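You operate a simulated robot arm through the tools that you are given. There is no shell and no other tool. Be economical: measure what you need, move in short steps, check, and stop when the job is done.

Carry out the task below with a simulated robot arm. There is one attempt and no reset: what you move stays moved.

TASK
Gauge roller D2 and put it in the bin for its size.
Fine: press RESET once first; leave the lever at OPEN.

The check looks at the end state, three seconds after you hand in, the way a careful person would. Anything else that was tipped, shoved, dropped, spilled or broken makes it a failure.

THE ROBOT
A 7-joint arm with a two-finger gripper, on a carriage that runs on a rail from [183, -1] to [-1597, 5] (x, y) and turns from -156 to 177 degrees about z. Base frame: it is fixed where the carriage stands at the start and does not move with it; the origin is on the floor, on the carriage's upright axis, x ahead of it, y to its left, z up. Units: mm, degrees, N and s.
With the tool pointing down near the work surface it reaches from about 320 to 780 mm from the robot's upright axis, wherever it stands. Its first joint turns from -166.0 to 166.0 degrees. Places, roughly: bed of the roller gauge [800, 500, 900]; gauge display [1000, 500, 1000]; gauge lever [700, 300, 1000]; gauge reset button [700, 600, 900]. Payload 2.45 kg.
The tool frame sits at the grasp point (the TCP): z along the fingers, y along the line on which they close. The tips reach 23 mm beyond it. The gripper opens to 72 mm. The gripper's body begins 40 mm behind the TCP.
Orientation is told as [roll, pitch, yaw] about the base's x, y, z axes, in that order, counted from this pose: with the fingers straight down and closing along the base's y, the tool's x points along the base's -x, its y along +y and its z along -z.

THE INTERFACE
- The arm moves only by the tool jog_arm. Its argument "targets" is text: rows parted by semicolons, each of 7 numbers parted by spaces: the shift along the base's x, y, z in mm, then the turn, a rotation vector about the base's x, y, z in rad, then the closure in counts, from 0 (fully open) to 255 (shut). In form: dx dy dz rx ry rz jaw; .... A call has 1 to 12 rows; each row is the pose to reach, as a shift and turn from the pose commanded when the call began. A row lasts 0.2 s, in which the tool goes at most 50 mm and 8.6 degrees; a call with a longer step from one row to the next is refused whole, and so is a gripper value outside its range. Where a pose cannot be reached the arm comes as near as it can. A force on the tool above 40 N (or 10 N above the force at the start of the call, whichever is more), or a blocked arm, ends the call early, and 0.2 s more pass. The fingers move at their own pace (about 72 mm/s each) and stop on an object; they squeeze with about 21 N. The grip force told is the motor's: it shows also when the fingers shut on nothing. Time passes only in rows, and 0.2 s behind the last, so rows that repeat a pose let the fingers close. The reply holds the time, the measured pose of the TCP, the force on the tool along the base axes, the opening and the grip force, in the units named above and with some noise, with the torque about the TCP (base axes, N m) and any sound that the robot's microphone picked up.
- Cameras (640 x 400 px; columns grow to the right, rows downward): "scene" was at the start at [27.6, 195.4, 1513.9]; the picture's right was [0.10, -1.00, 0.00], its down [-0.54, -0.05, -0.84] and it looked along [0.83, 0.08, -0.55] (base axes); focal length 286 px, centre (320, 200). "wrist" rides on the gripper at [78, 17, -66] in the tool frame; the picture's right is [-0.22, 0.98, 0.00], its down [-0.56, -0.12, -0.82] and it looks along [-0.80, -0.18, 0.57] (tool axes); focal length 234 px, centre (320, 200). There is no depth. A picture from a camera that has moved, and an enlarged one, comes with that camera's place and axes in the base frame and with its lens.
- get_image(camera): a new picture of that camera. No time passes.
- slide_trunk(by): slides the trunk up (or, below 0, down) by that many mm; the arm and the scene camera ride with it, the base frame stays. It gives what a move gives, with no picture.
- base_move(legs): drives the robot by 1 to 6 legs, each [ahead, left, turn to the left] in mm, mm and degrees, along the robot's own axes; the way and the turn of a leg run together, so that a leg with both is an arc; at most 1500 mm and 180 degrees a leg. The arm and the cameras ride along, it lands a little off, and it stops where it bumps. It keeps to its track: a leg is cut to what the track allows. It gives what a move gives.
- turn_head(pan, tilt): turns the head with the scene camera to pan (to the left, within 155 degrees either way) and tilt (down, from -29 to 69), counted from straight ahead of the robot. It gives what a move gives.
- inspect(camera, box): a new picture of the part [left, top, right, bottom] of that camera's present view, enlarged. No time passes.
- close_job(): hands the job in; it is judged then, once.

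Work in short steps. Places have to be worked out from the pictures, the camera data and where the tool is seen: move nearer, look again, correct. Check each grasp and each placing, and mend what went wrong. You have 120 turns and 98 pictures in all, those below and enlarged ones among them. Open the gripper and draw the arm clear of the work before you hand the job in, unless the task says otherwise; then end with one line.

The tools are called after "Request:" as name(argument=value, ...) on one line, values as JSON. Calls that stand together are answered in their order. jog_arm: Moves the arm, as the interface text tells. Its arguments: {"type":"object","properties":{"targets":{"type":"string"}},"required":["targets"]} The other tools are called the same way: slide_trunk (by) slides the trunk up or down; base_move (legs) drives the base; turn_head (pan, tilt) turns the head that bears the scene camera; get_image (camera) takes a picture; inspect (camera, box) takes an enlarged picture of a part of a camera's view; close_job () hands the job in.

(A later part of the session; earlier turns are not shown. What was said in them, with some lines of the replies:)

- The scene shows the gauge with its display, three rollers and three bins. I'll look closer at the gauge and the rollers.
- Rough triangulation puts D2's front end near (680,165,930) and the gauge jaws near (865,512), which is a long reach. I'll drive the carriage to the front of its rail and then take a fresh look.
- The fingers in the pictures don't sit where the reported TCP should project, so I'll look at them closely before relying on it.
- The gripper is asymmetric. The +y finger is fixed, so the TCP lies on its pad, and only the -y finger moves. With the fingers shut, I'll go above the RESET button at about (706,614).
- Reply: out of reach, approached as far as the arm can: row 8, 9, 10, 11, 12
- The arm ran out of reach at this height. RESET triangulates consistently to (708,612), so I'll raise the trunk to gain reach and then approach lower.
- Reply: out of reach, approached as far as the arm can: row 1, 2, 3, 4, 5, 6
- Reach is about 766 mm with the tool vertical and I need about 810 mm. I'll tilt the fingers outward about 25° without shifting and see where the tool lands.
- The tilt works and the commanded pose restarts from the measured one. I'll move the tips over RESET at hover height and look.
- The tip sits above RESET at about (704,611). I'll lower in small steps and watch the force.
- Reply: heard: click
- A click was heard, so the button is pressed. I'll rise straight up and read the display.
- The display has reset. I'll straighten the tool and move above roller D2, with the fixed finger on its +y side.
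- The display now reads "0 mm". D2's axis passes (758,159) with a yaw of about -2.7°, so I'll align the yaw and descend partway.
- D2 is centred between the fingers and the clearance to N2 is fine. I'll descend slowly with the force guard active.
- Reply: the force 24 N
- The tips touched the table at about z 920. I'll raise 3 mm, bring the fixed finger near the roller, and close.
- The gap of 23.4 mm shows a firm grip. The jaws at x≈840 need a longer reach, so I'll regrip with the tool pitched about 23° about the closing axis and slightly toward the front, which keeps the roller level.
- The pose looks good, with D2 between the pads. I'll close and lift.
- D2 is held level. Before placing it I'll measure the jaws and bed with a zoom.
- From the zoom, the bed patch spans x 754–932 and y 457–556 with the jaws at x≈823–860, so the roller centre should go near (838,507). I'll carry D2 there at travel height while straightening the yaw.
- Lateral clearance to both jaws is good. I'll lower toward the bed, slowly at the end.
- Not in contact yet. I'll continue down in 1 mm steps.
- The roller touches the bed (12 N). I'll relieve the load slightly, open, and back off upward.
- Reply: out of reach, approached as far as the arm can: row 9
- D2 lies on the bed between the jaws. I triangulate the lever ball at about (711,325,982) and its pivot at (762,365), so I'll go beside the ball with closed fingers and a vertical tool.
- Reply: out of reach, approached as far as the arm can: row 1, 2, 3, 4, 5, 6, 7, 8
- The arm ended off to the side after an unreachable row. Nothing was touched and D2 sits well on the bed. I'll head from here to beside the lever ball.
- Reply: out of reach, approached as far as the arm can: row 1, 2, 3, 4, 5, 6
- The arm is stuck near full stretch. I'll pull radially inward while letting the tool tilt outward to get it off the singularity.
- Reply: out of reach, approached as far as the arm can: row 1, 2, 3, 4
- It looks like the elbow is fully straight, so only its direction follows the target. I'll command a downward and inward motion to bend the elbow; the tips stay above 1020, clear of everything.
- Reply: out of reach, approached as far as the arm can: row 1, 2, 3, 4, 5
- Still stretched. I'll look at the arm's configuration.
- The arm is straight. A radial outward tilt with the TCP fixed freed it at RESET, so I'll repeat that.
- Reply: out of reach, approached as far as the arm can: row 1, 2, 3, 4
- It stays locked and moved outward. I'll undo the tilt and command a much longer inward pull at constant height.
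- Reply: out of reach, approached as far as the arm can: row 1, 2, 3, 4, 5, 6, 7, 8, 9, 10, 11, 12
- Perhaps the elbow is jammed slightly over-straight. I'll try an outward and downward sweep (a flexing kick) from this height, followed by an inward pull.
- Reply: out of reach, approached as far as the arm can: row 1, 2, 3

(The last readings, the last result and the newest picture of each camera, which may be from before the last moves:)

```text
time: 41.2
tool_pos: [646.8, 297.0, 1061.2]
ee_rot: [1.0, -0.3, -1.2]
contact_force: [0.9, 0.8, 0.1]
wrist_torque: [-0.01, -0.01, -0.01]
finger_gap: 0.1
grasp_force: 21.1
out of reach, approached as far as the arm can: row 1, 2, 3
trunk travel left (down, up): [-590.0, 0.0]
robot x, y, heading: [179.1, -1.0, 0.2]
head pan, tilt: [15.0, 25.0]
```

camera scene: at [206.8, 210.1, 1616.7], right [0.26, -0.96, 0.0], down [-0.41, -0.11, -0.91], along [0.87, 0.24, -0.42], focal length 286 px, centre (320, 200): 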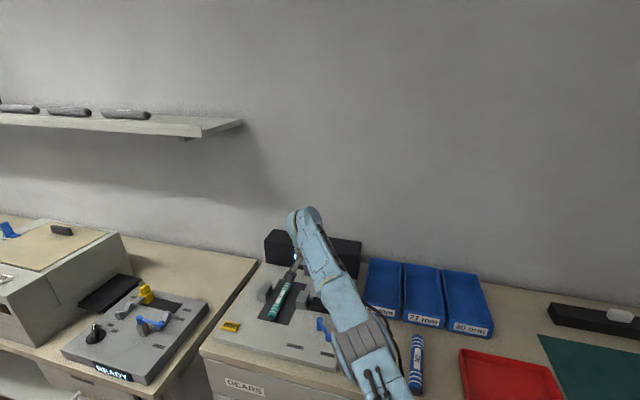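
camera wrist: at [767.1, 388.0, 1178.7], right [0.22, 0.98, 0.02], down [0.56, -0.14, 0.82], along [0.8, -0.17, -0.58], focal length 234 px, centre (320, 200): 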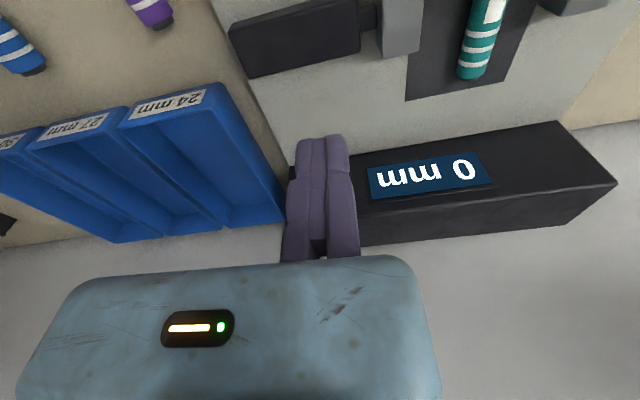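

Freed. I must avoid over-stretching from now on. I'll look at the lever from here.

Request:
get_image(camera="wrist")

Request:
turn_head(pan=25, tilt=40)

Request:
get_image(camera="scene")

```text
60 pictures are left
camera wrist: at [571.3, 315.6, 1126.3], right [0.24, 0.97, 0.02], down [0.55, -0.15, 0.82], along [0.8, -0.18, -0.57], focal length 234 px, centre (320, 200)
```

wrist: 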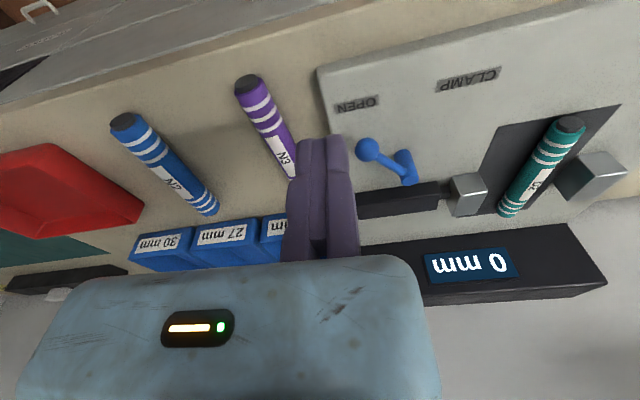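

```text
time: 42.0
tool_pos: [650.0, 297.9, 1060.5]
ee_rot: [1.0, -0.2, -1.1]
contact_force: [-0.1, 0.5, 0.6]
wrist_torque: [0.0, 0.01, 0.01]
finger_gap: 0.0
grasp_force: 21.3
trunk travel left (down, up): [-590.0, 0.0]
robot x, y, heading: [177.9, 2.7, 0.2]
head pan, tilt: [25.0, 40.0]
```

```text
59 pictures are left
camera scene: at [194.9, 222.1, 1593.5], right [0.43, -0.9, 0.0], down [-0.58, -0.27, -0.77], along [0.69, 0.33, -0.64], focal length 286 px, centre (320, 200)
```

scene: 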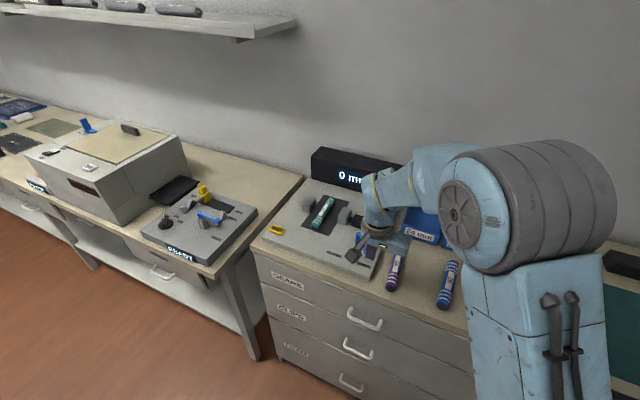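

The ball is confirmed at (712,325,~980). I'll move beside it on the OPEN side and lower the tips to z≈964.

Request:
jog_arm(targets="30 -5 -15 0 0 0 255; 60 -8 -40 0 0 0 255; 60 -8 -65 0 0 0 255; 60 -8 -76 0 0 0 255; 60 -8 -76 0 0 0 255")

Request:
get_image(camera="wrist")

Request:
inspect(camera="scene", box=[320, 180, 440, 280])

```text
time: 43.2
tool_pos: [710.5, 291.8, 982.0]
ee_rot: [1.0, -0.2, -1.2]
contact_force: [-0.1, -0.2, -0.1]
wrist_torque: [-0.03, 0.0, -0.05]
finger_gap: 0.3
grasp_force: 21.4
trunk travel left (down, up): [-590.0, 0.0]
robot x, y, heading: [181.0, -2.2, 0.5]
head pan, tilt: [25.0, 40.0]
```

```text
58 pictures are left
camera wrist: at [634.1, 309.7, 1047.8], right [0.24, 0.97, 0.02], down [0.56, -0.15, 0.82], along [0.8, -0.19, -0.58], focal length 234 px, centre (320, 200)
```

wrist: 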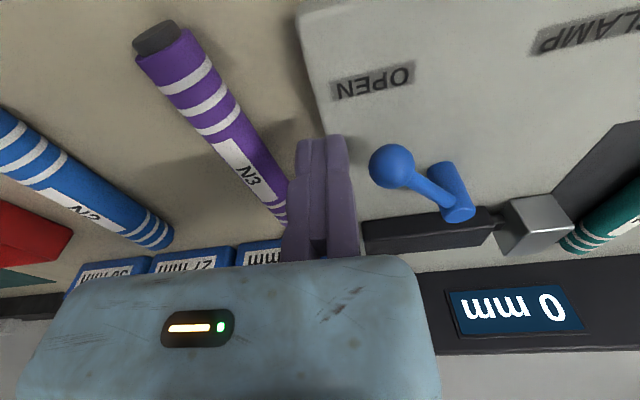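

```text
4.00 times, centred on (380, 230) of scene
camera zoom: at [194.9, 222.1, 1593.5], right [0.43, -0.9, 0.0], down [-0.58, -0.27, -0.77], along [0.69, 0.33, -0.64], focal length 1143 px, centre (80, 80)
```

zoom: 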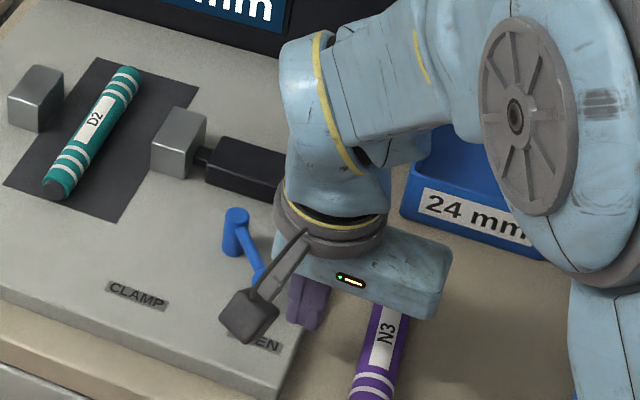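

I'll push the ball toward CLAMP (+y), following its arc.

Request:
jog_arm(targets="0 8 0 0 0 0 255; -2 18 0 0 0 0 255; -5 30 0 0 0 0 255; -8 42 0 0 0 0 255; -9 54 0 0 0 0 255; -8 64 0 0 0 0 255; -5 72 0 0 0 0 255; -5 72 0 0 0 0 255")

Request:
get_image(camera="wrist")

Request:
inspect(camera="scene", box=[260, 140, 440, 280])

```text
time: 44.1
tool_pos: [695.1, 329.5, 982.0]
ee_rot: [0.9, 0.8, -1.1]
contact_force: [-12.6, -4.7, 2.2]
wrist_torque: [0.01, 0.18, 0.1]
finger_gap: 0.0
grasp_force: 21.1
trunk travel left (down, up): [-590.0, 0.0]
robot x, y, heading: [180.6, -1.7, 0.2]
head pan, tilt: [25.0, 40.0]
stopped in row 4: the force on the tool passed its limit at 42 N (the readings are from after the stop); the commanded pose is now the measured one
```

```text
56 pictures are left
camera wrist: at [620.2, 346.8, 1049.2], right [0.24, 0.97, 0.01], down [0.57, -0.15, 0.81], along [0.79, -0.19, -0.59], focal length 234 px, centre (320, 200)
```

wrist: 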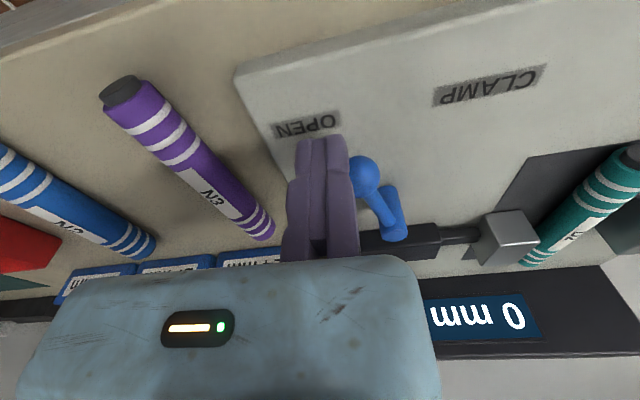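

```text
2.86 times, centred on (350, 210) of scene
camera zoom: at [192.0, 221.1, 1593.7], right [0.43, -0.9, 0.0], down [-0.58, -0.27, -0.77], along [0.69, 0.33, -0.64], focal length 816 px, centre (234, 171)
```

zoom: 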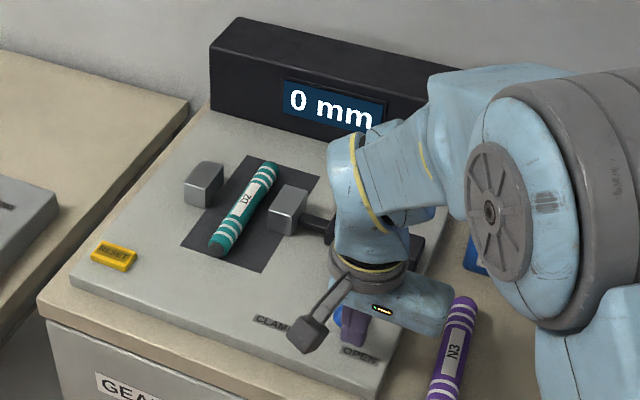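

The lever is moving and the jaw rod has extended, but my finger slid to the front of the ball. I'll back off, re-centre behind the ball at x≈703, and push on slowly.

Request:
jog_arm(targets="0 -7 0 0 0 0 255; 9 -7 0 0 0 0 255; 9 0 0 0 0 0 255; 9 6 0 0 0 0 255; 9 12 0 0 0 0 255; 9 18 0 0 0 0 255; 10 24 0 0 0 0 255; 12 30 0 0 0 0 255; 12 30 0 0 0 0 255")

Request:
get_image(camera="wrist")

```text
time: 44.8
tool_pos: [700.3, 319.1, 980.8]
ee_rot: [0.2, 1.5, -1.3]
contact_force: [-13.9, -7.0, 2.8]
wrist_torque: [-0.07, 0.13, 0.1]
finger_gap: 0.0
grasp_force: 21.1
trunk travel left (down, up): [-590.0, 0.0]
robot x, y, heading: [176.4, -2.8, 0.3]
head pan, tilt: [25.0, 40.0]
stopped in row 3: the force on the tool passed its limit at 46 N (the readings are from after the stop); the commanded pose is now the measured one
```

```text
54 pictures are left
camera wrist: at [626.0, 337.8, 1048.5], right [0.24, 0.97, 0.0], down [0.58, -0.14, 0.8], along [0.78, -0.19, -0.6], focal length 234 px, centre (320, 200)
```

wrist: 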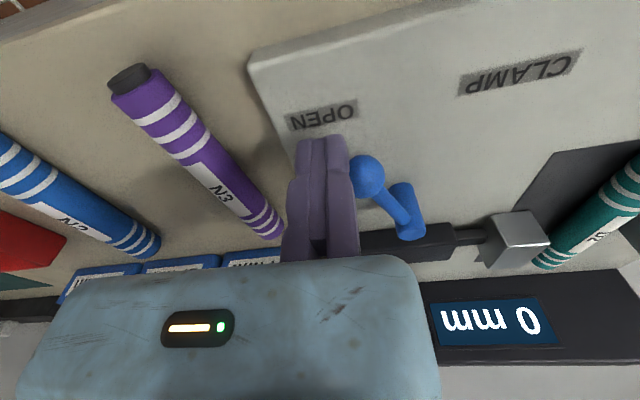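

The torque reading puts the contact on the finger's corner, so the ball must be lower and farther away (about x 718, z 968). I'll reposition behind it and follow an arc around about (768,365).

Request:
jog_arm(targets="0 -14 0 0 0 0 255; 15 -20 0 0 0 0 255; 22 -14 0 0 0 0 255; 22 -6 0 0 0 0 255; 19 2 0 0 0 0 255; 15 10 0 0 0 0 255; 11 18 0 0 0 0 255; 8 26 0 0 0 0 255; 6 34 0 0 0 0 255; 5 42 0 0 0 0 255; 5 52 0 0 0 0 255; 6 60 0 0 0 0 255")

Request:
get_image(camera="wrist")

```text
time: 47.4
tool_pos: [708.9, 381.1, 979.5]
ee_rot: [0.5, 1.4, -1.3]
contact_force: [-0.2, 0.0, -0.3]
wrist_torque: [-0.04, 0.04, -0.02]
finger_gap: 0.1
grasp_force: 20.8
trunk travel left (down, up): [-590.0, 0.0]
robot x, y, heading: [179.7, -0.2, 0.0]
head pan, tilt: [25.0, 40.0]
```

```text
53 pictures are left
camera wrist: at [634.6, 400.5, 1047.0], right [0.24, 0.97, 0.0], down [0.58, -0.14, 0.8], along [0.78, -0.19, -0.59], focal length 234 px, centre (320, 200)
```

wrist: 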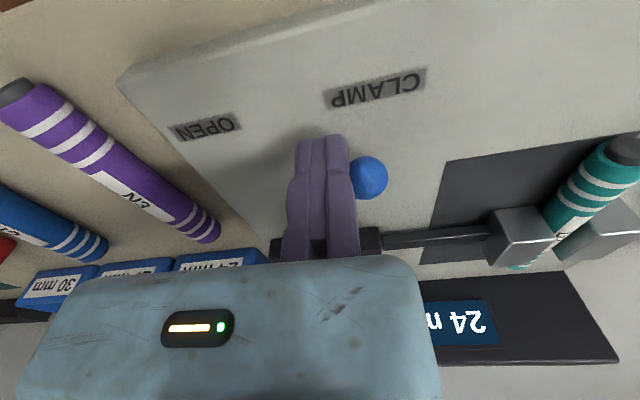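

The display shows 24. I'll confirm the reading and the lever state in the scene view.

Request:
inspect(camera="scene", box=[260, 140, 440, 280])

```text
2.86 times, centred on (350, 210) of scene
camera zoom: at [193.8, 222.1, 1593.5], right [0.43, -0.9, 0.0], down [-0.58, -0.27, -0.77], along [0.69, 0.33, -0.64], focal length 816 px, centre (234, 171)
```

zoom: 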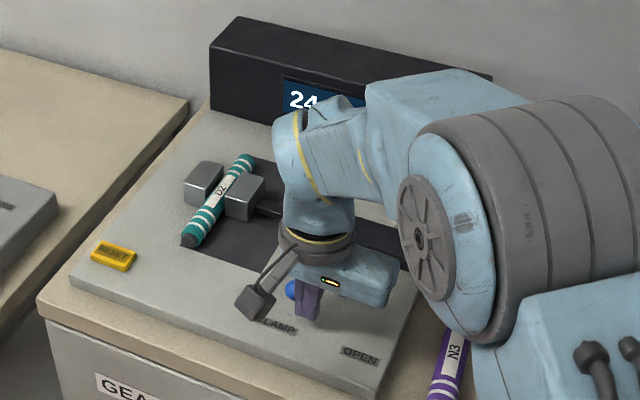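

It reads 24 mm, with D2 clamped. Next I'll lift over the ball to its CLAMP side, ready to push it back to OPEN.

Request:
jog_arm(targets="0 -3 0 0 0 0 255; 0 -3 20 0 0 0 255; 0 -3 40 0 0 0 255; 15 30 40 0 0 0 255; 30 56 40 0 0 0 255; 30 56 20 0 0 0 255; 30 56 2 0 0 0 255; 30 56 2 0 0 0 255")

Request:
get_image(camera="wrist")

Request:
inspect(camera="scene", box=[260, 140, 440, 280])

```text
time: 49.2
tool_pos: [736.9, 436.6, 983.0]
ee_rot: [0.4, 1.4, -1.3]
contact_force: [0.4, 0.4, 0.1]
wrist_torque: [-0.04, 0.01, 0.01]
finger_gap: 0.0
grasp_force: 21.1
trunk travel left (down, up): [-590.0, 0.0]
robot x, y, heading: [177.9, -1.9, 0.1]
head pan, tilt: [25.0, 40.0]
```

```text
51 pictures are left
camera wrist: at [662.3, 454.6, 1050.9], right [0.24, 0.97, 0.0], down [0.58, -0.14, 0.8], along [0.78, -0.19, -0.59], focal length 234 px, centre (320, 200)
```

wrist: 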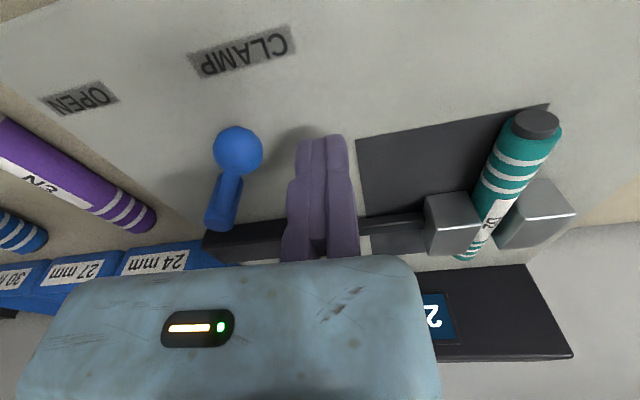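

```text
2.86 times, centred on (350, 210) of scene
camera zoom: at [193.9, 222.3, 1593.4], right [0.43, -0.9, 0.0], down [-0.58, -0.28, -0.77], along [0.69, 0.33, -0.64], focal length 816 px, centre (234, 171)
```

zoom: 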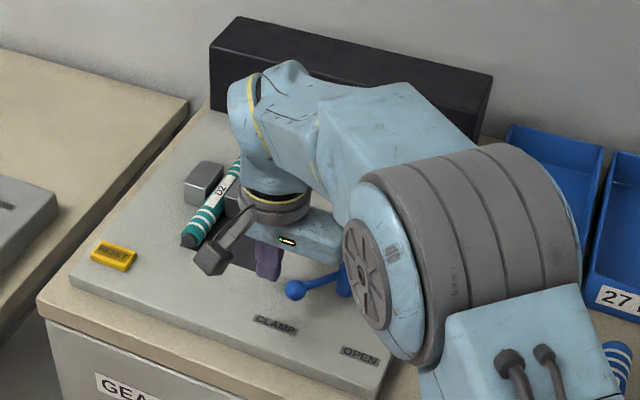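

The ball is at (725,400), clear of my finger. I'll push it back along the arc to OPEN.

Request:
jog_arm(targets="1 -8 0 0 0 0 255; -1 -16 0 0 0 0 255; -8 -22 0 0 0 0 255; -17 -31 0 0 0 0 255; -23 -40 0 0 0 0 255; -28 -50 0 0 0 0 255; -32 -61 0 0 0 0 255; -33 -72 0 0 0 0 255; -31 -84 0 0 0 0 255; -28 -93 0 0 0 0 255; -26 -99 0 0 0 0 255; -26 -99 0 0 0 0 255")

Request:
get_image(camera="wrist")

```text
time: 51.8
tool_pos: [712.2, 340.1, 981.8]
ee_rot: [0.5, 1.4, -1.0]
contact_force: [-2.6, 16.7, 1.2]
wrist_torque: [0.17, 0.01, 0.07]
finger_gap: 0.0
grasp_force: 21.4
trunk travel left (down, up): [-590.0, 0.0]
robot x, y, heading: [179.3, -5.5, 0.4]
head pan, tilt: [25.0, 40.0]
```

```text
49 pictures are left
camera wrist: at [637.8, 358.9, 1049.3], right [0.24, 0.97, 0.0], down [0.58, -0.14, 0.8], along [0.78, -0.19, -0.59], focal length 234 px, centre (320, 200)
```

wrist: 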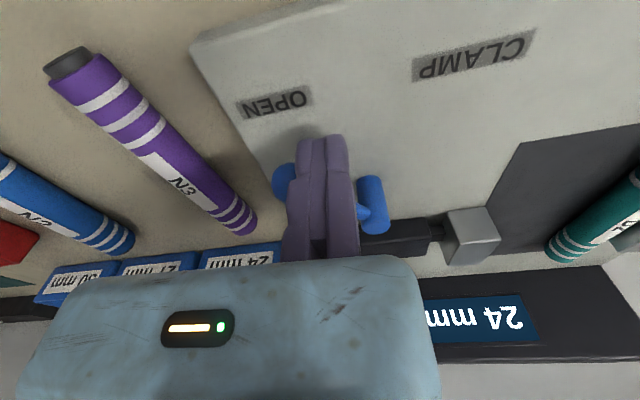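

The lever is at or near its stop (17 N). I'll nudge a little further, back away upward and check.

Request:
jog_arm(targets="1 -3 0 0 0 0 255; 3 -6 0 0 0 0 255; 3 -6 0 0 0 0 255; 3 4 0 0 0 0 255; 3 12 15 0 0 0 255; 3 12 50 0 0 0 255; -30 12 90 0 0 0 255; -60 12 110 0 0 0 255; -60 12 110 0 0 0 255")

Request:
get_image(camera="wrist")

Request:
inspect(camera="scene", box=[260, 140, 440, 280])

```text
refused: row 7 steps farther than a row can; nothing moved
```

```text
48 pictures are left
camera wrist: at [637.8, 358.9, 1049.3], right [0.24, 0.97, 0.0], down [0.58, -0.14, 0.8], along [0.78, -0.19, -0.59], focal length 234 px, centre (320, 200)
```

wrist: 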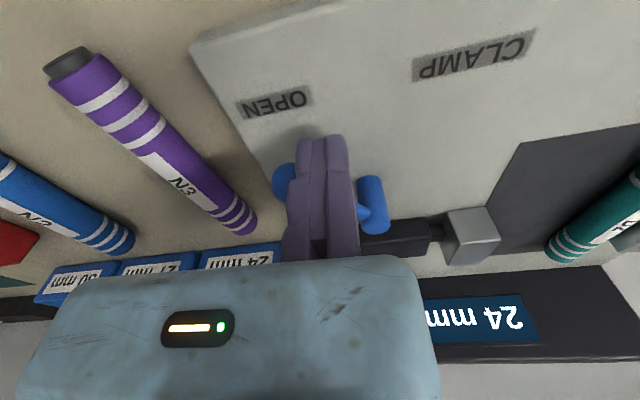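

```text
2.86 times, centred on (350, 210) of scene
camera zoom: at [193.3, 223.9, 1593.2], right [0.43, -0.9, 0.0], down [-0.58, -0.28, -0.77], along [0.69, 0.33, -0.64], focal length 816 px, centre (234, 171)
```

zoom: 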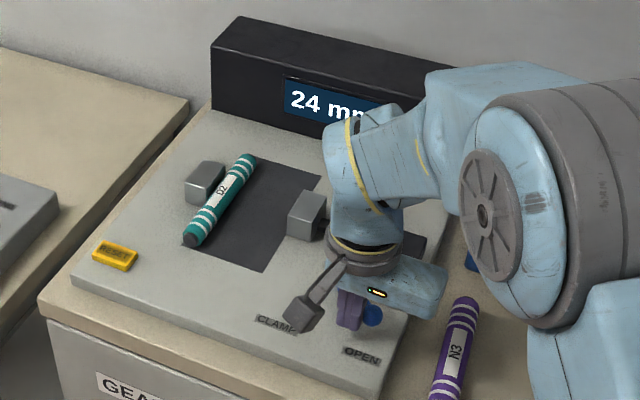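

That call was refused for step size. I'll repeat it with smaller steps.

Request:
jog_arm(targets="1 -3 0 0 0 0 255; 3 -6 0 0 0 0 255; 3 -6 0 0 0 0 255; 3 4 0 0 0 0 255; 3 12 15 0 0 0 255; 3 12 50 0 0 0 255; -25 12 80 0 0 0 255; -60 12 105 0 0 0 255; -60 12 110 0 0 0 255")

Request:
get_image(camera="wrist")

Request:
inspect(camera="scene", box=[260, 140, 440, 280])

```text
time: 53.8
tool_pos: [653.4, 347.4, 1091.6]
ee_rot: [0.3, 1.3, -1.4]
contact_force: [0.0, -0.4, 0.5]
wrist_torque: [0.02, 0.02, 0.02]
finger_gap: 0.0
grasp_force: 21.3
trunk travel left (down, up): [-590.0, 0.0]
robot x, y, heading: [179.8, 1.4, 0.2]
head pan, tilt: [25.0, 40.0]
```

```text
46 pictures are left
camera wrist: at [578.4, 366.6, 1159.4], right [0.24, 0.97, 0.0], down [0.58, -0.14, 0.81], along [0.78, -0.19, -0.59], focal length 234 px, centre (320, 200)
```

wrist: 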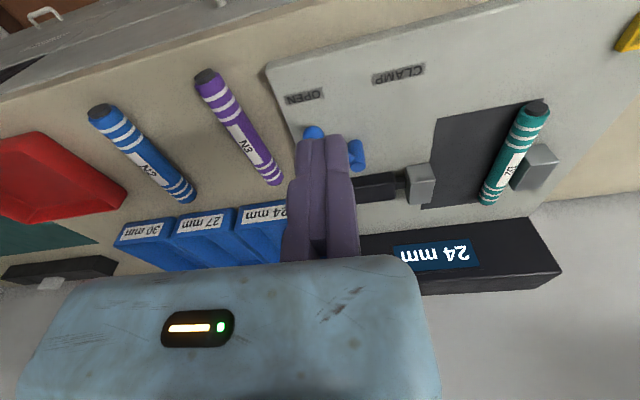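

```text
2.86 times, centred on (350, 210) of scene
camera zoom: at [193.5, 221.9, 1593.5], right [0.43, -0.9, 0.0], down [-0.58, -0.27, -0.77], along [0.69, 0.33, -0.64], focal length 816 px, centre (234, 171)
```

zoom: 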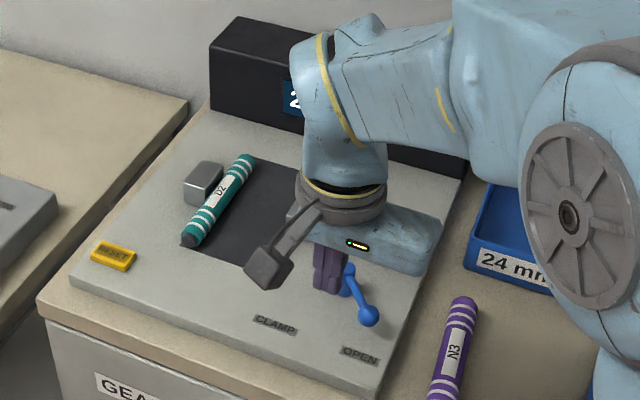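

The ball is back at its original OPEN position and the display holds 24 mm. D2 now lies against the fixed jaw (x≈755–910, y≈542). I'll pitch the tool about 29° and hover over the front part of the roller, clear of the jaw.

Request:
jog_arm(targets="10 20 0 0 -0.13 0.01 200; 25 55 -5 0 -0.26 0.02 150; 45 95 -15 0 -0.39 0.02 100; 70 135 -30 0 -0.52 0.02 95; 100 175 -50 0 -0.52 0.02 95; 135 209 -65 0 -0.52 0.02 95; 135 209 -65 0 -0.52 0.02 95")

Request:
get_image(camera="wrist")

```text
refused: row 5 steps farther than a row can; nothing moved
```

```text
44 pictures are left
camera wrist: at [578.4, 366.6, 1159.4], right [0.24, 0.97, 0.0], down [0.58, -0.14, 0.81], along [0.78, -0.19, -0.59], focal length 234 px, centre (320, 200)
```

wrist: 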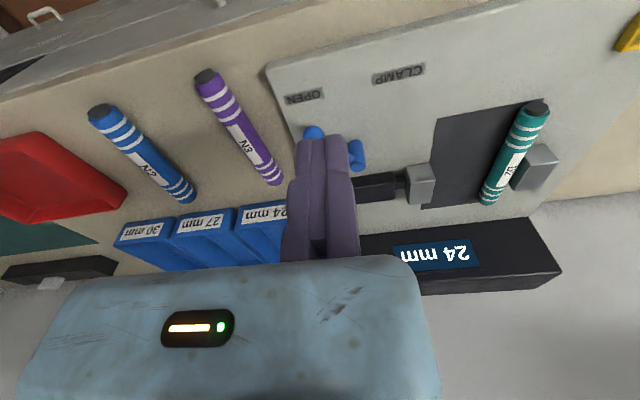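

Refused for a step just over 50 mm. I'll resend it with finer steps.

Request:
jog_arm(targets="10 20 0 0 -0.13 0.01 200; 25 55 -5 0 -0.26 0.02 150; 45 90 -15 0 -0.39 0.02 100; 65 120 -25 0 -0.52 0.02 95; 90 150 -40 0 -0.52 0.02 95; 115 180 -55 0 -0.52 0.02 95; 135 209 -65 0 -0.52 0.02 95; 135 209 -65 0 -0.52 0.02 95")

Request:
get_image(camera="wrist")

```text
time: 55.6
tool_pos: [790.6, 557.7, 1026.1]
ee_rot: [0.7, -28.3, -0.1]
contact_force: [-0.1, 0.4, -0.2]
wrist_torque: [0.0, 0.01, 0.01]
finger_gap: 45.0
grasp_force: 0.0
trunk travel left (down, up): [-590.0, 0.0]
robot x, y, heading: [177.9, 2.7, 0.5]
head pan, tilt: [25.0, 40.0]
```

```text
43 pictures are left
camera wrist: at [692.0, 575.5, 1048.7], right [0.19, 0.98, 0.11], down [0.1, -0.14, 0.99], along [0.98, -0.17, -0.13], focal length 234 px, centre (320, 200)
```

wrist: 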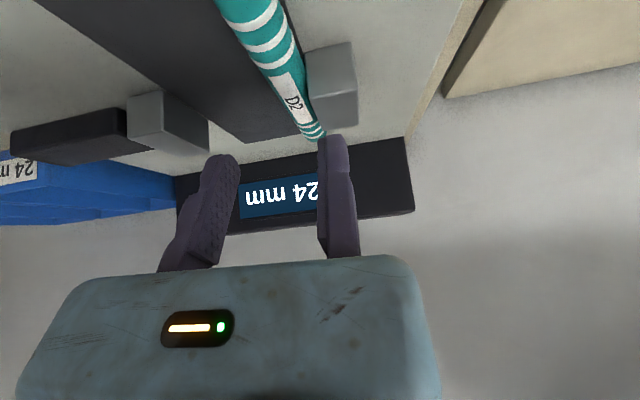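

D2 is at y≈543 with its centre at x≈834. I'll add a little clearance and descend beside it.

Request:
jog_arm(targets="0 3 -20 0 0 0 95; 0 3 -38 0 0 0 95; 0 3 -50 0 0 0 95; 0 3 -57 0 0 0 95; 0 3 -57 0 0 0 95")

Request:
get_image(camera="wrist")

```text
time: 56.8
tool_pos: [787.9, 561.7, 972.1]
ee_rot: [0.9, -28.5, -0.2]
contact_force: [0.1, 0.1, 0.1]
wrist_torque: [0.0, -0.02, 0.0]
finger_gap: 45.1
grasp_force: 0.1
trunk travel left (down, up): [-590.0, 0.0]
robot x, y, heading: [181.4, -0.2, 0.1]
head pan, tilt: [25.0, 40.0]
```

```text
42 pictures are left
camera wrist: at [690.8, 577.9, 992.6], right [0.19, 0.98, 0.12], down [0.1, -0.14, 0.99], along [0.98, -0.17, -0.13], focal length 234 px, centre (320, 200)
```

wrist: 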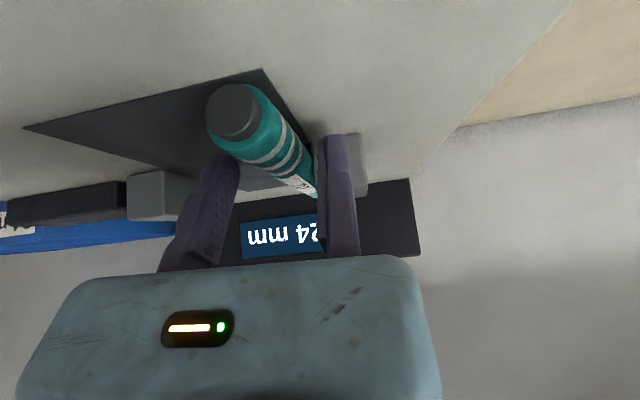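

Straddling the roller. I'll bring the fixed finger into contact from the +y side, close, and lift.

Request:
jog_arm(targets="0 -4 -3 0 0 0 95; 0 -9 -3 0 0 0 95; 0 -11 -3 0 0 0 130; 0 -11 -3 0 0 0 180; 0 -11 -3 0 0 0 230; 0 -11 -3 0 0 0 255; 0 -11 -3 0 0 0 255; 0 -11 -3 0 0 0 255")

Request:
get_image(camera="wrist")

```text
time: 58.6
tool_pos: [787.1, 549.8, 968.3]
ee_rot: [0.8, -28.4, -0.3]
contact_force: [1.0, 0.4, 2.5]
wrist_torque: [-0.03, -0.03, 0.08]
finger_gap: 23.2
grasp_force: 21.1
trunk travel left (down, up): [-590.0, 0.0]
robot x, y, heading: [176.5, -0.0, 0.3]
head pan, tilt: [25.0, 40.0]
```

```text
41 pictures are left
camera wrist: at [689.7, 567.4, 989.4], right [0.19, 0.98, 0.12], down [0.1, -0.14, 0.99], along [0.98, -0.17, -0.13], focal length 234 px, centre (320, 200)
```

wrist: 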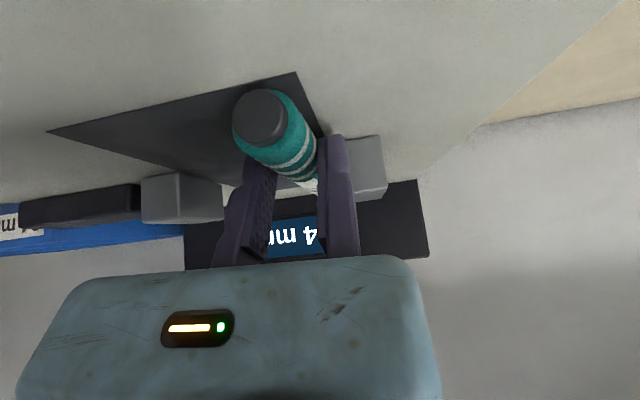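

Gripped at 23.2 mm. I'll lift and look.

Request:
jog_arm(targets="0 0 12 0 0 0 255; 0 -15 35 0 0 0 255; -5 -45 65 0 0 0 255; -10 -80 88 0 0 0 255; -10 -120 88 0 0 0 255; -10 -120 88 0 0 0 255")

Request:
get_image(camera="wrist")

Request:
get_image(camera="scene")

```text
time: 60.0
tool_pos: [777.9, 431.1, 1055.2]
ee_rot: [0.8, -28.4, -0.2]
contact_force: [0.5, 0.2, -0.4]
wrist_torque: [0.02, 0.04, 0.03]
finger_gap: 23.4
grasp_force: 21.2
trunk travel left (down, up): [-590.0, 0.0]
robot x, y, heading: [180.0, -0.3, 0.3]
head pan, tilt: [25.0, 40.0]
```

```text
40 pictures are left
camera wrist: at [679.9, 446.9, 1077.0], right [0.19, 0.98, 0.12], down [0.1, -0.14, 0.99], along [0.98, -0.17, -0.13], focal length 234 px, centre (320, 200)
```

wrist: 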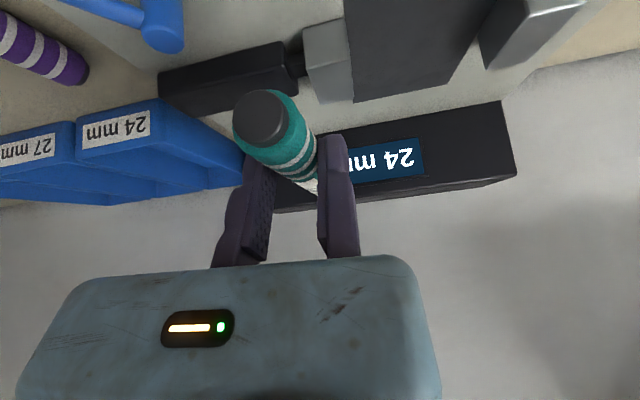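

```text
39 pictures are left
camera scene: at [193.9, 221.7, 1593.5], right [0.43, -0.9, 0.0], down [-0.58, -0.27, -0.77], along [0.69, 0.33, -0.64], focal length 286 px, centre (320, 200)
```

scene: 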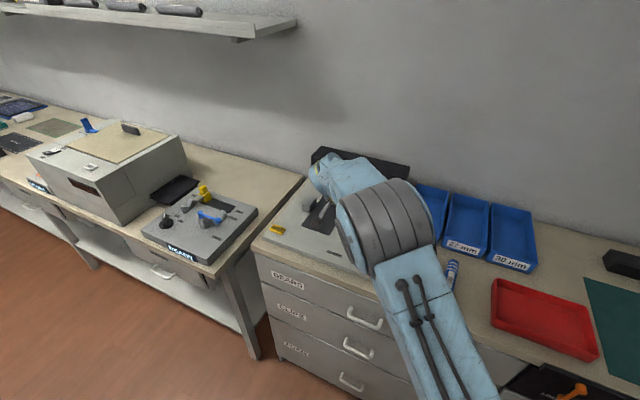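

D2 is held. Bin 24 spans x≈876–1100, y≈147–256, with its rim at z≈972. I'll carry D2 over it.

Request:
jog_arm(targets="0 -45 3 0 0 0 255; 0 -90 3 0 0 0 255; 0 -135 3 0 0 0 255; 5 -180 3 0 0 0 255; 40 -205 3 0 0 0 255; 85 -206 3 0 0 0 255; 125 -206 3 0 0 0 255; 165 -206 3 0 0 0 255; 165 -206 3 0 0 0 255")

Request:
get_image(camera="wrist")

Request:
inspect(camera="scene", box=[300, 130, 560, 290])

```text
time: 62.0
tool_pos: [942.7, 222.3, 1060.5]
ee_rot: [0.9, -28.5, -0.2]
contact_force: [-0.3, 0.5, -1.2]
wrist_torque: [-0.01, 0.06, -0.01]
finger_gap: 23.3
grasp_force: 20.7
trunk travel left (down, up): [-590.0, 0.0]
robot x, y, heading: [178.7, -2.3, 0.2]
head pan, tilt: [25.0, 40.0]
```

```text
38 pictures are left
camera wrist: at [845.0, 238.8, 1081.7], right [0.19, 0.98, 0.12], down [0.1, -0.14, 0.99], along [0.98, -0.17, -0.13], focal length 234 px, centre (320, 200)
```

wrist: 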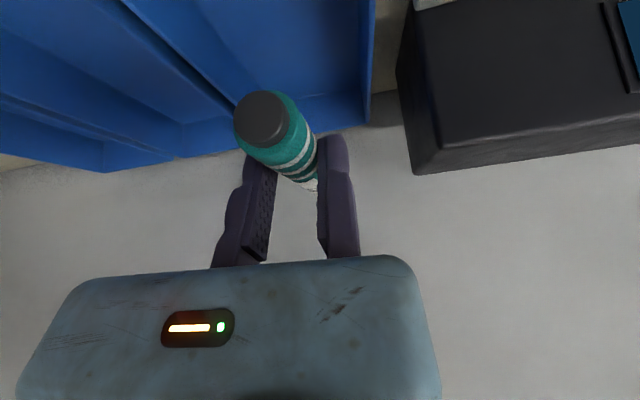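

```text
2.46 times, centred on (430, 210) of scene
camera zoom: at [194.1, 222.2, 1593.5], right [0.43, -0.9, 0.0], down [-0.58, -0.28, -0.77], along [0.69, 0.33, -0.64], focal length 703 px, centre (49, 175)
```

zoom: 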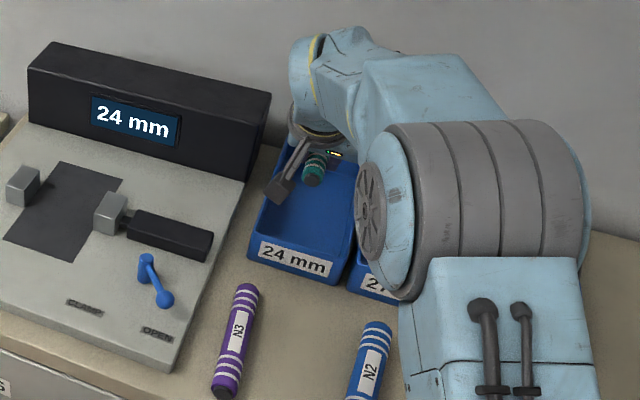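

Position over the bin checks out. I'll shift 6 mm back for rear-wall margin and lower into the bin.

Request:
jog_arm(targets="-6 0 -30 0 0 0 255; -6 0 -60 0 0 0 255; -6 0 -80 0 0 0 255; -6 0 -90 0 0 0 255; -6 0 -97 0 0 0 255; -6 0 -97 0 0 0 255")

Request:
get_image(camera="wrist")

Request:
inspect(camera="scene", box=[380, 150, 480, 250])

```text
time: 63.4
tool_pos: [935.6, 224.3, 960.3]
ee_rot: [0.8, -28.3, -0.3]
contact_force: [-0.2, -0.1, -1.0]
wrist_torque: [0.0, 0.02, 0.01]
finger_gap: 23.5
grasp_force: 21.1
trunk travel left (down, up): [-590.0, 0.0]
robot x, y, heading: [177.0, 0.4, 0.1]
head pan, tilt: [25.0, 40.0]
```

```text
36 pictures are left
camera wrist: at [837.7, 240.0, 981.2], right [0.19, 0.98, 0.12], down [0.1, -0.14, 0.99], along [0.98, -0.17, -0.13], focal length 234 px, centre (320, 200)
```

wrist: 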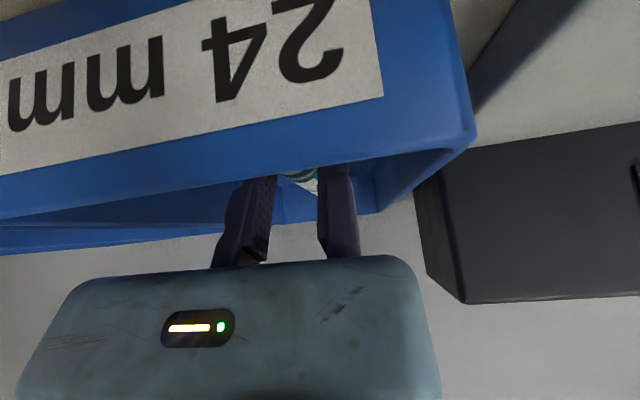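

```text
4.00 times, centred on (430, 200) of scene
camera zoom: at [193.9, 222.2, 1593.5], right [0.43, -0.9, 0.0], down [-0.58, -0.27, -0.77], along [0.69, 0.33, -0.64], focal length 1143 px, centre (-120, 200)
```

zoom: 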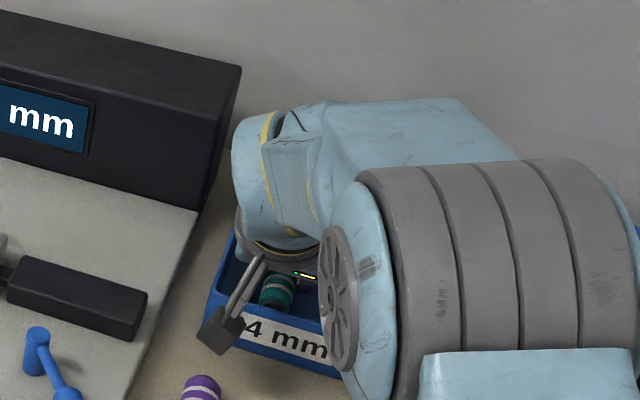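

The roller is inside the bin with no contact yet. I'll lower a few more millimetres cautiously.

Request:
jog_arm(targets="0 0 -2 0 0 0 255; 0 0 -4 0 0 0 255; 0 0 -6 0 0 0 255; 0 0 -6 0 0 0 255")

```text
time: 64.4
tool_pos: [935.5, 224.1, 954.8]
ee_rot: [0.8, -28.3, -0.2]
contact_force: [0.4, 0.0, -1.9]
wrist_torque: [0.03, 0.02, -0.01]
finger_gap: 23.2
grasp_force: 20.9
trunk travel left (down, up): [-590.0, 0.0]
robot x, y, heading: [177.3, 2.8, 0.5]
head pan, tilt: [25.0, 40.0]
```

Only a few millimetres remain to the floor. I'll open gently, then lift straight out.

Request:
jog_arm(targets="0 0 -2 0 0 0 220; 0 0 -2 0 0 0 180; 0 1 -2 0 0 0 150; 0 3 -2 0 0 0 130; 0 3 -2 0 0 0 130; 0 3 10 0 0 0 130; 0 3 40 0 0 0 130; 0 3 85 0 0 0 130; 0 3 105 0 0 0 130")

Request:
get_image(camera="wrist")

Request:
inspect(camera="scene", box=[380, 150, 480, 250])

```text
time: 66.4
tool_pos: [935.2, 224.0, 1062.5]
ee_rot: [0.9, -28.5, -0.2]
contact_force: [-0.5, -0.5, -0.7]
wrist_torque: [-0.01, 0.0, 0.02]
finger_gap: 35.2
grasp_force: 0.2
trunk travel left (down, up): [-590.0, 0.0]
robot x, y, heading: [176.4, -3.4, 0.4]
head pan, tilt: [25.0, 40.0]
```

```text
34 pictures are left
camera wrist: at [838.0, 241.0, 1083.5], right [0.19, 0.98, 0.12], down [0.1, -0.14, 0.99], along [0.98, -0.17, -0.13], focal length 234 px, centre (320, 200)
```

wrist: 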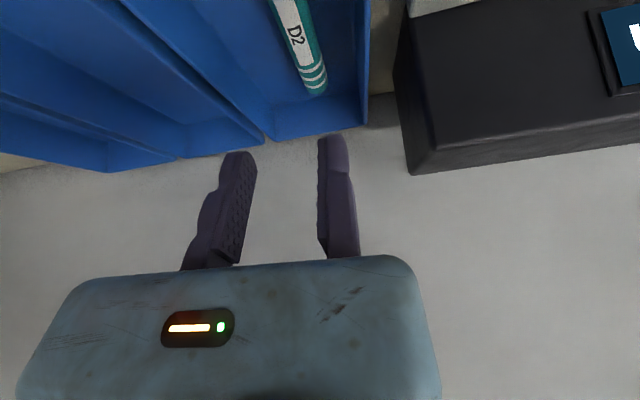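

```text
4.00 times, centred on (430, 200) of scene
camera zoom: at [193.6, 222.0, 1593.4], right [0.43, -0.9, 0.0], down [-0.58, -0.27, -0.77], along [0.69, 0.33, -0.64], focal length 1143 px, centre (-120, 200)
```

zoom: 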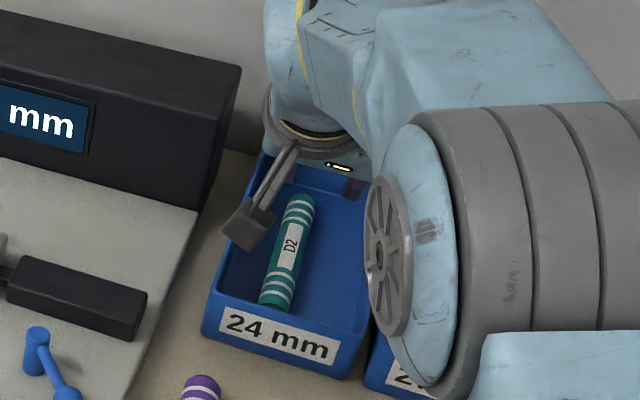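

D2 lies in the 24 mm bin. I'll draw the arm back, clear of the work, open the gripper and check the whole scene.

Request:
jog_arm(targets="-30 0 20 0 0.1 0 60; -65 -5 45 0 0.2 0 0; -100 -10 70 0 0.3 0 0; -140 -20 90 0 0.4 0 0; -180 -40 105 0 0.5 0 0; -220 -65 115 0 0.5 0 0; -260 -95 120 0 0.5 0 0; -300 -120 125 0 0.5 0 0; -300 -120 125 0 0.5 0 0")

Request:
get_image(camera="scene")

Request:
inspect(camera="scene", box=[260, 140, 480, 300])

Request:
get_image(camera="wrist")

```text
refused: row 7 steps farther than a row can; nothing moved
```

```text
32 pictures are left
camera scene: at [193.6, 222.0, 1593.4], right [0.43, -0.9, 0.0], down [-0.58, -0.27, -0.77], along [0.69, 0.33, -0.64], focal length 286 px, centre (320, 200)
```

scene: 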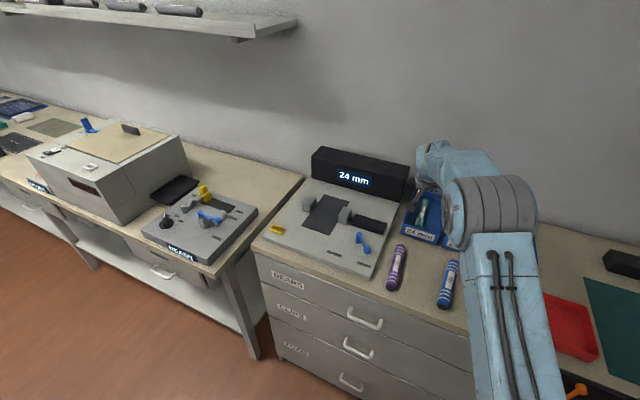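

```text
2.50 times, centred on (370, 220) of scene
camera zoom: at [193.6, 222.0, 1593.4], right [0.43, -0.9, 0.0], down [-0.58, -0.27, -0.77], along [0.69, 0.33, -0.64], focal length 714 px, centre (195, 150)
```

zoom: 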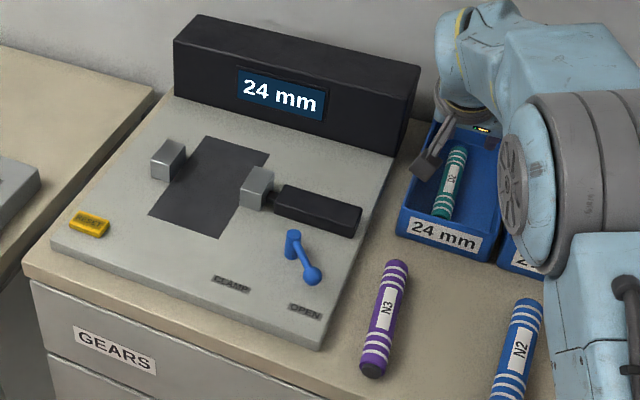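

```text
30 pictures are left
camera wrist: at [838.0, 241.0, 1083.5], right [0.19, 0.98, 0.12], down [0.1, -0.14, 0.99], along [0.98, -0.17, -0.13], focal length 234 px, centre (320, 200)
```

wrist: 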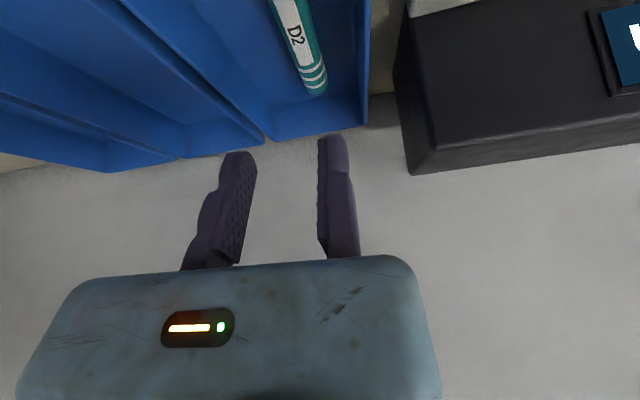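

The lever is at OPEN and everything else is undisturbed. The retreat was refused for step size, so I'll resend it with smaller steps.

Request:
jog_arm(targets="-30 0 15 0 0.1 0 100; -60 0 30 0 0.2 0 50; -90 -5 45 0 0.3 0 0; -125 -10 60 0 0.4 0 0; -160 -20 75 0 0.5 0 0; -195 -35 90 0 0.5 0 0; -230 -50 105 0 0.5 0 0; -265 -65 120 0 0.5 0 0; -265 -65 120 0 0.5 0 0")

Request:
get_image(camera="wrist")

```text
time: 68.4
tool_pos: [669.4, 165.1, 1179.8]
ee_rot: [0.7, 0.2, -0.2]
contact_force: [0.4, 0.8, -0.3]
wrist_torque: [0.02, 0.02, 0.0]
finger_gap: 72.1
grasp_force: 0.0
trunk travel left (down, up): [-590.0, 0.0]
robot x, y, heading: [175.2, -0.5, 0.4]
head pan, tilt: [25.0, 40.0]
```

```text
29 pictures are left
camera wrist: at [592.0, 182.1, 1246.6], right [0.22, 0.98, 0.01], down [0.56, -0.14, 0.82], along [0.8, -0.17, -0.58], focal length 234 px, centre (320, 200)
```

wrist: 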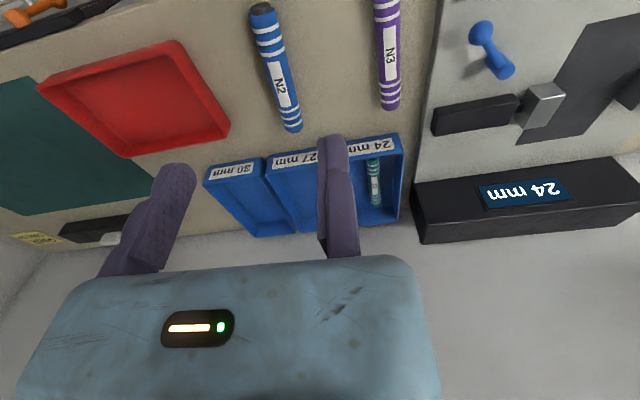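

The arm is clear with the gripper open, D2 is in the 24 mm bin and the lever is at OPEN. I'm handing in.

Request:
close_job()

```text
The job is handed in.
```

Roller D2 gauged at 24 mm and is in the 24 mm bin; RESET was pressed once before gauging, and the lever is back at OPEN.
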